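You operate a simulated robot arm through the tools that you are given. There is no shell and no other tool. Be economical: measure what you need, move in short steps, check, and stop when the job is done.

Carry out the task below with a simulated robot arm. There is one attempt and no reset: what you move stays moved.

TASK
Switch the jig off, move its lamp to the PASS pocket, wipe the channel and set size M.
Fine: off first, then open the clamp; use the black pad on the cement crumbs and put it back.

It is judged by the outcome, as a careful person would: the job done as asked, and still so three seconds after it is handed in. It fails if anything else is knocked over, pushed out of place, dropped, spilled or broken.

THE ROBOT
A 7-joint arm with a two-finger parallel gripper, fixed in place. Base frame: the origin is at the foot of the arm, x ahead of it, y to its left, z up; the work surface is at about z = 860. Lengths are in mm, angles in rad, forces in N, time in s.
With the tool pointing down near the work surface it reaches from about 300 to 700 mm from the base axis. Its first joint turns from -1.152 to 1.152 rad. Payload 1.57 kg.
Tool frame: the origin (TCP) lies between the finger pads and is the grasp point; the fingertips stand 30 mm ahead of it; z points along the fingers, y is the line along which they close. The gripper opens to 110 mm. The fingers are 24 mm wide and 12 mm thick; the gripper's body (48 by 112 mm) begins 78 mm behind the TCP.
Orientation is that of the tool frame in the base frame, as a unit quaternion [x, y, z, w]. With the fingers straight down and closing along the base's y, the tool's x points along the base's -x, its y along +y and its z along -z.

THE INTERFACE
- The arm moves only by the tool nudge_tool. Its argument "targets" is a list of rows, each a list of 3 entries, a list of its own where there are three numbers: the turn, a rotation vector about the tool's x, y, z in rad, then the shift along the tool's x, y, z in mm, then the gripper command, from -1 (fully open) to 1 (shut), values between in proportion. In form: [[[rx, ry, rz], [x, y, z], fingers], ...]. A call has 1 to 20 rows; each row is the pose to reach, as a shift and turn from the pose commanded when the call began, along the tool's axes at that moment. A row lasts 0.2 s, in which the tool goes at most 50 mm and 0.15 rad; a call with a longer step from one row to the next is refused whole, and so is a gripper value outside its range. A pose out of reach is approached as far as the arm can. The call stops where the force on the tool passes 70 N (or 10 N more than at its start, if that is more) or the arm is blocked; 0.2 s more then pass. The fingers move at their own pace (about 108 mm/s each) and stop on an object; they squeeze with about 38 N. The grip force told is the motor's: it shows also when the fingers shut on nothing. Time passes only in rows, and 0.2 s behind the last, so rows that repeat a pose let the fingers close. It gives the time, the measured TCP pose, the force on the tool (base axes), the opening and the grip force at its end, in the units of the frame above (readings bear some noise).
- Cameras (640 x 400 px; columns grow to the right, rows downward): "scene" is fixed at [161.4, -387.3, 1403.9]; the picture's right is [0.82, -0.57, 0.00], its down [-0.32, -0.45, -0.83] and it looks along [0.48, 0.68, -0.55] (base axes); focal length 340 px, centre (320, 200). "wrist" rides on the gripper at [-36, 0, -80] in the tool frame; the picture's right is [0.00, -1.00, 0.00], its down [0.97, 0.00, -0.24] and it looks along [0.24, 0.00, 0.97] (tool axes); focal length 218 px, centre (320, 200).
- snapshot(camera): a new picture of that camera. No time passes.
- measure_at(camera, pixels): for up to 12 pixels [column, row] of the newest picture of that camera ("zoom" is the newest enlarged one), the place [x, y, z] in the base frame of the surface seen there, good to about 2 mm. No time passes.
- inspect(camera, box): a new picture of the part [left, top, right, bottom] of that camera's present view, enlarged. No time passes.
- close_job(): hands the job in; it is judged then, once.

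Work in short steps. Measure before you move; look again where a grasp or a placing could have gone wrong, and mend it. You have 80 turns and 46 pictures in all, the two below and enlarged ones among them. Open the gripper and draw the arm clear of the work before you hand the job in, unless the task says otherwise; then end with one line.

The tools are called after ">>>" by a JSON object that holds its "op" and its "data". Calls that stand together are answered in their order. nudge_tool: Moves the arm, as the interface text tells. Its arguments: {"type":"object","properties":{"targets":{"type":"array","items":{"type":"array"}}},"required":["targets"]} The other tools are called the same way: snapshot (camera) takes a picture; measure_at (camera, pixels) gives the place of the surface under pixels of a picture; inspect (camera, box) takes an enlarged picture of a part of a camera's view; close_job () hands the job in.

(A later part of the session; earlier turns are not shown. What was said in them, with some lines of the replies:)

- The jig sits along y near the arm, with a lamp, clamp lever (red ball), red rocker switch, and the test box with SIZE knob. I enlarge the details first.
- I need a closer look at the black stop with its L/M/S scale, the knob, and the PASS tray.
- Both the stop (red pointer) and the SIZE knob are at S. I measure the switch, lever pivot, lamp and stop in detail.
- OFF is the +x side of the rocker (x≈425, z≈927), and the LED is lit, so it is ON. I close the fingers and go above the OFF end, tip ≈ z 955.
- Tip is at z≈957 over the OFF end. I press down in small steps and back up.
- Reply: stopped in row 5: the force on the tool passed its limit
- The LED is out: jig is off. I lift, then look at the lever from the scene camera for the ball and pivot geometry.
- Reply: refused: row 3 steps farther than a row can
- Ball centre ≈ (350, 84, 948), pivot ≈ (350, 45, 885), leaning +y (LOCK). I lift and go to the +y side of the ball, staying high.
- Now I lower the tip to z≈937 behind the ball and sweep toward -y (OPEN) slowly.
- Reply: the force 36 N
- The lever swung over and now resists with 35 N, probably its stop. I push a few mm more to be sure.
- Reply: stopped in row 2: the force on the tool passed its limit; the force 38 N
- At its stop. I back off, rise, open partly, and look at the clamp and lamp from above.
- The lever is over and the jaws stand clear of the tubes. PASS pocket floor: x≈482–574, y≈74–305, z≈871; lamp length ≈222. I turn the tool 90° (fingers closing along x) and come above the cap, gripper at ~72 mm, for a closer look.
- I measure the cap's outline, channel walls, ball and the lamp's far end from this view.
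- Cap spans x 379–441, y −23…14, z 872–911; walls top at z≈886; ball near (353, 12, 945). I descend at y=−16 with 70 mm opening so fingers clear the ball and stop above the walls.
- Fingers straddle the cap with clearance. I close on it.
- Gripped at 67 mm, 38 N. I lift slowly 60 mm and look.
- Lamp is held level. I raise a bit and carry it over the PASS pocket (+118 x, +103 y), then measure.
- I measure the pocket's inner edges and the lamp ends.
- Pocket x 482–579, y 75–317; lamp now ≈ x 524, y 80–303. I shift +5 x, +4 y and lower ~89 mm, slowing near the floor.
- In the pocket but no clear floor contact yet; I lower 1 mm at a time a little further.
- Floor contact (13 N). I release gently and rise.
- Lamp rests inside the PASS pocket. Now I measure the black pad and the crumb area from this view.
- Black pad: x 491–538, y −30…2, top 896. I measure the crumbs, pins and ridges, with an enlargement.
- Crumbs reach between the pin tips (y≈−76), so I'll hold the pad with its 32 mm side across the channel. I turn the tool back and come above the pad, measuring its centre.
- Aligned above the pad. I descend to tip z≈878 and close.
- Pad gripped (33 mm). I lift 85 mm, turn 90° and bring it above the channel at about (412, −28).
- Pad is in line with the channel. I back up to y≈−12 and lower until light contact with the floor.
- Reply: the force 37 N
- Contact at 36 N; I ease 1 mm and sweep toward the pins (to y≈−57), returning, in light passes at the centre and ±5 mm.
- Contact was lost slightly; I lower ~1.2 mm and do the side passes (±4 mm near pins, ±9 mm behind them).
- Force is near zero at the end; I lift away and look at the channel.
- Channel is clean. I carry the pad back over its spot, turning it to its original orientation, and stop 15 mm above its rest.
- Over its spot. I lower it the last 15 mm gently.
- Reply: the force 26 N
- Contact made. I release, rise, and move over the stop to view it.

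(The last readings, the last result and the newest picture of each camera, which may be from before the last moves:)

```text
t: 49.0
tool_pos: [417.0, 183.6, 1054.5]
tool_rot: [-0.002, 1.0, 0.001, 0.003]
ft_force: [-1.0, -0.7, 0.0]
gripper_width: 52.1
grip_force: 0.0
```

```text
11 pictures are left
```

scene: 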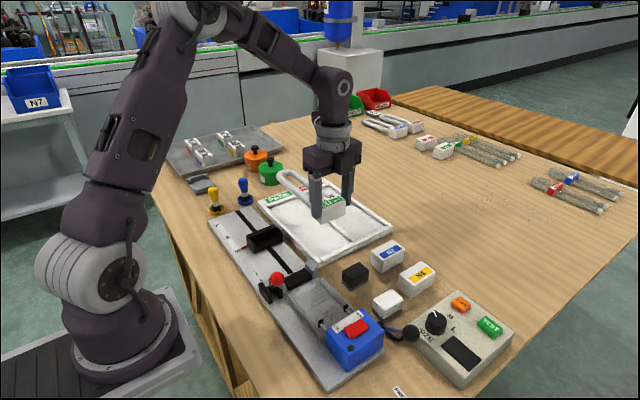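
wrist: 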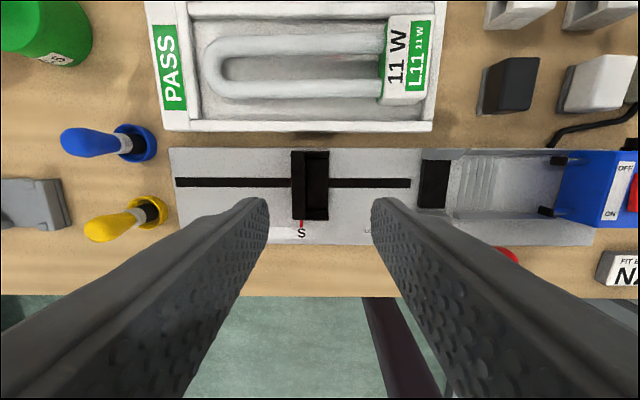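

I measure the scale letters and pointer (scene picture) and the stop's walls (wrist picture).

>>> {"op": "measure_at", "data": {"camera": "scene", "pixels": [[218, 225], [227, 237.5], [237.5, 251], [242, 248], [246, 246]]}}

>>> {"op": "measure_at", "data": {"camera": "wrist", "pixels": [[293, 160], [297, 185], [303, 185], [312, 185], [315, 157], [315, 210], [294, 212], [326, 212], [301, 226], [301, 233], [297, 155], [322, 185]]}}

>>> {"op": "inspect", "data": {"camera": "wrist", "box": [250, 130, 370, 250]}}

```text
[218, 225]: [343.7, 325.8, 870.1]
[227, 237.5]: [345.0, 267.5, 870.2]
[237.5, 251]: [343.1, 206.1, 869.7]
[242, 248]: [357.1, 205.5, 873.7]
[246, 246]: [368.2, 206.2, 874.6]
```

```text
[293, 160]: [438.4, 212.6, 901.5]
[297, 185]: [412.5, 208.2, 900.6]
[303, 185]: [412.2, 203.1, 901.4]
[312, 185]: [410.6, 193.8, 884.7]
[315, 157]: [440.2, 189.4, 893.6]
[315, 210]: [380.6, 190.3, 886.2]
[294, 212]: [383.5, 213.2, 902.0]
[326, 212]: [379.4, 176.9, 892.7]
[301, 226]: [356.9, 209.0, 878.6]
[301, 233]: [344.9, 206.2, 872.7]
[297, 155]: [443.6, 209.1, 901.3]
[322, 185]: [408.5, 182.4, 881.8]
```

```text
3.33 times, centred on (310, 190) of wrist
```

zoom: 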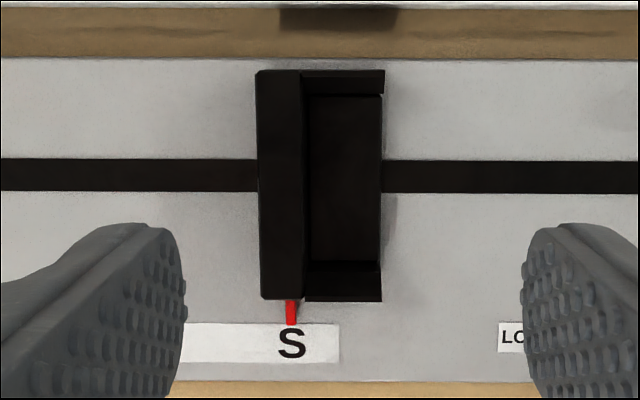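

Pointer at y≈206.5, M at ≈267 (60 mm pitch). I straddle the stop's back wall (y 202–214) and grip it.

>>> {"op": "nudge_tool", "data": {"targets": [[[0, 0, 0], [3, 15, 30], 0.2], [[0, 0, 0], [6, 24.5, 70], 0.2], [[0, 0, 0], [6, 24.5, 105], 0.2], [[0, 0, 0], [6, 24.5, 125], 0.2], [[0, 0, 0], [6, 24.5, 137], 0.2], [[0, 0, 0], [6, 24.5, 137], 0.2], [[0, 0, 0], [6, 24.5, 137], 0.6], [[0, 0, 0], [6, 24.5, 137], 1], [[0, 0, 0], [6, 24.5, 137], 1]]}}

```text
t: 51.0
tool_pos: [413.4, 208.6, 917.0]
tool_rot: [-0.001, 1.0, 0.002, 0.002]
ft_force: [0.1, 0.1, -7.0]
gripper_width: 14.4
grip_force: 30.3
```

Gripped (14 mm). I slide it +60 mm in y.

>>> {"op": "nudge_tool", "data": {"targets": [[[0, 0, 0], [0, 6, 0], 1], [[0, 0, 0], [0, 14, 0], 1], [[0, 0, 0], [0, 24, 0], 1], [[0, 0, 0], [0, 34, 0], 1], [[0, 0, 0], [0, 44, 0], 1], [[0, 0, 0], [0, 52, 0], 1], [[0, 0, 0], [0, 57, 0], 1], [[0, 0, 0], [0, 60, 0], 1], [[0, 0, 0], [0, 60, 0], 1]]}}

>>> {"op": "inspect", "data": {"camera": "scene", "box": [195, 200, 295, 280]}}

```text
t: 53.0
tool_pos: [412.5, 271.0, 917.8]
tool_rot: [-0.003, 1.0, 0.001, 0.004]
ft_force: [9.1, 0.1, 19.4]
gripper_width: 14.3
grip_force: 30.6
```

```text
5.00 times, centred on (245, 240) of scene
```

zoom: 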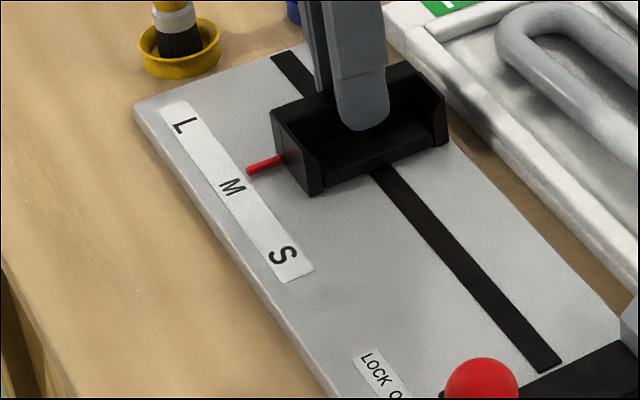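

>>> {"op": "measure_at", "data": {"camera": "zoom", "pixels": [[231, 187], [250, 170], [265, 164], [183, 125], [284, 256]]}}

```text
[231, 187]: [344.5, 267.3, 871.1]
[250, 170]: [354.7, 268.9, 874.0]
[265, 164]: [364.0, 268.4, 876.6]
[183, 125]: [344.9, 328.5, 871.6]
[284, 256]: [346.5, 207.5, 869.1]
```

Pointer (y≈268) stands on M (≈267). I release, rise, and move toward the knob at a clear height with the fingers narrowed.

>>> {"op": "nudge_tool", "data": {"targets": [[[0, 0, 0], [0, 0, 0], 0.6], [[0, 0, 0], [0, 0, 0], 0.3], [[0, 0, 0], [0, 0, 0], 0.3], [[0, 0, 0], [0, 0, -30], 0.3], [[0, 0, 0], [0, 0, -75], 0.3], [[0, 0, 0], [0, 0, -120], 0.3], [[0, 0, 0], [0, -30, -155], 0.3], [[0, 0, 0], [-10, -75, -165], 0.3], [[0, 0, 0], [-20, -120, -165], 0.3], [[0, 0, 0], [-30, -165, -165], 0.3], [[0, 0, 0], [-40, -210, -165], 0.3], [[0, 0, 0], [-50, -255, -165], 0.3], [[0, 0, 0], [-60, -300, -165], 0.3], [[0, 0, 0], [-75, -345, -165], 0.3], [[0, 0, 0], [-90, -390, -165], 0.3], [[0, 0, 0], [-105, -430, -165], 0.3], [[0, 0, 0], [-120, -460, -165], 0.3], [[0, 0, 0], [-120, -460, -165], 0.3]]}}

>>> {"op": "snapshot", "data": {"camera": "wrist"}}

```text
t: 56.8
tool_pos: [534.2, -190.6, 1081.6]
tool_rot: [-0.003, 1.0, 0.002, 0.003]
ft_force: [0.1, 0.0, 0.0]
gripper_width: 38.5
grip_force: 0.0
```

```text
8 pictures are left
```

wrist: 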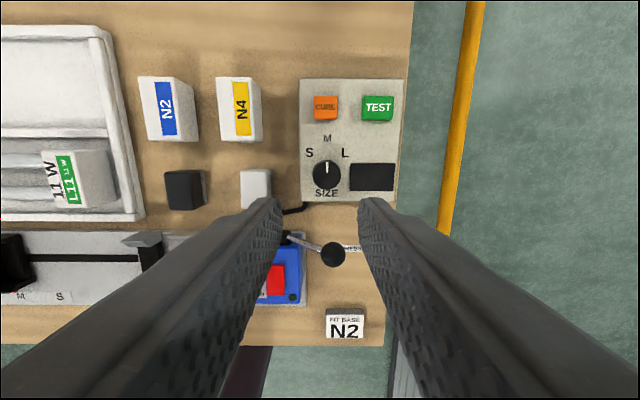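

The knob's pointer now looks upward. I enlarge the knob and measure it.

>>> {"op": "inspect", "data": {"camera": "wrist", "box": [290, 120, 370, 210]}}

>>> {"op": "measure_at", "data": {"camera": "wrist", "pixels": [[327, 138], [309, 153], [345, 153], [327, 176], [327, 162], [315, 176], [339, 176], [327, 193], [332, 254], [372, 165]]}}

```text
4.44 times, centred on (330, 165) of wrist
```

zoom: 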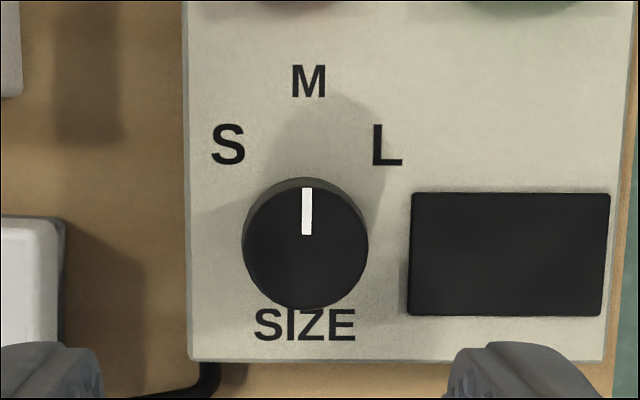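

```text
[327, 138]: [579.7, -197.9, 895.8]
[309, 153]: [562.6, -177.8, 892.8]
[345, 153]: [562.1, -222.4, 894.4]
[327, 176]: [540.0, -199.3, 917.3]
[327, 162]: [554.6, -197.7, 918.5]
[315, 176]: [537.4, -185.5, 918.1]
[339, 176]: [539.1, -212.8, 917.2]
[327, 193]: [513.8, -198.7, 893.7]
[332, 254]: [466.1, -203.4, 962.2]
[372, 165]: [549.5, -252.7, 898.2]
```

The knob is now at M too, matching the stop. I open the gripper, draw the arm up and clear, and check the whole scene.

>>> {"op": "nudge_tool", "data": {"targets": [[[0, 0, 0], [0, 0, -40], 0.3], [[0, 0, 0], [20, 40, -70], -0.5], [[0, 0, 0], [40, 80, -95], -1], [[0, 0, 0], [60, 120, -97], -1], [[0, 0, 0], [80, 160, -97], -1], [[0, 0, 0], [97, 197, -97], -1], [[0, 0, 0], [97, 197, -97], -1], [[0, 0, 0], [97, 197, -97], -1]]}}

>>> {"op": "snapshot", "data": {"camera": "scene"}}

>>> {"op": "snapshot", "data": {"camera": "wrist"}}

```text
refused: row 2 steps farther than a row can; nothing moved
```

```text
6 pictures are left
```

scene: 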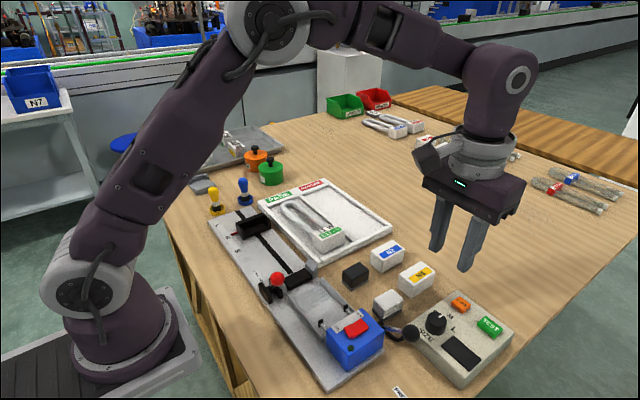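

```text
5 pictures are left
```

wrist: 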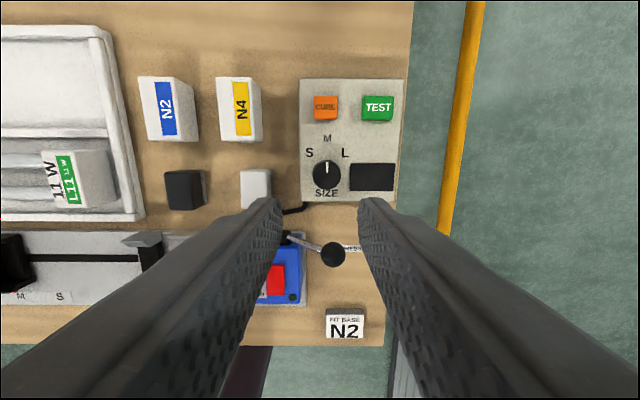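

The move was refused (step too long). I retry with smaller steps, then verify the knob from the scene camera.

>>> {"op": "nudge_tool", "data": {"targets": [[[0, 0, 0], [0, 0, -40], 0.3], [[0, 0, 0], [10, 25, -70], -0.5], [[0, 0, 0], [25, 60, -90], -1], [[0, 0, 0], [45, 100, -97], -1], [[0, 0, 0], [65, 140, -97], -1], [[0, 0, 0], [85, 175, -97], -1], [[0, 0, 0], [97, 197, -97], -1], [[0, 0, 0], [97, 197, -97], -1]]}}

>>> {"op": "inspect", "data": {"camera": "scene", "box": [320, 260, 520, 390]}}

>>> {"op": "snapshot", "data": {"camera": "wrist"}}

```text
t: 58.6
tool_pos: [435.1, 7.6, 1180.4]
tool_rot: [-0.002, 1.0, 0.001, 0.003]
ft_force: [0.3, -0.2, 0.1]
gripper_width: 110.2
grip_force: 0.0
```

```text
3.08 times, centred on (420, 325) of scene
```

zoom: 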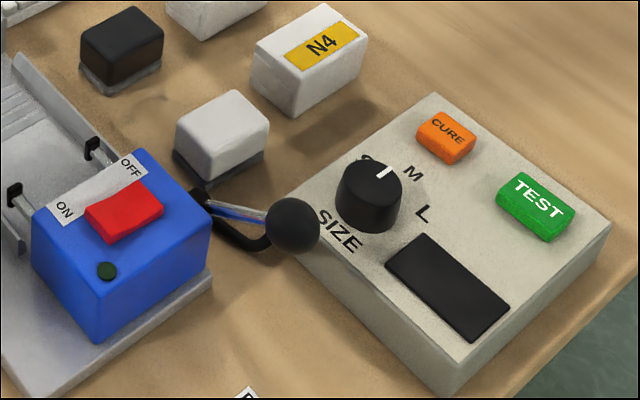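

```text
3 pictures are left
```

wrist: 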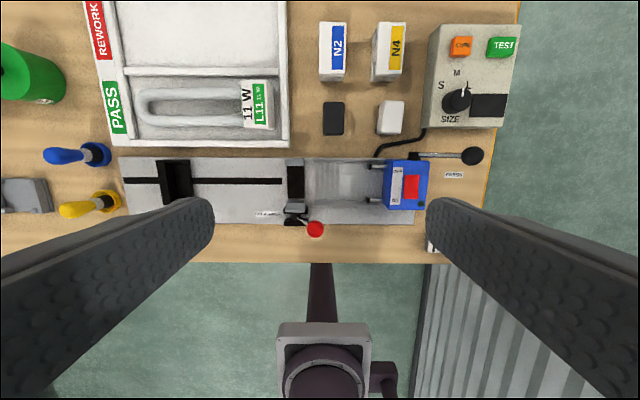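

All is in place: switch off, clamp open, lamp in PASS, channel clean, pad back, stop and knob both at M, arm clear. I hand in.

>>> {"op": "close_job", "data": {}}

```text
The job is handed in.
```

The jig is off, the clamp is open, the lamp is in the PASS pocket, the channel is wiped clean with the black pad back in its place, and the size is set to M on the stop (the SIZE knob also reads M).
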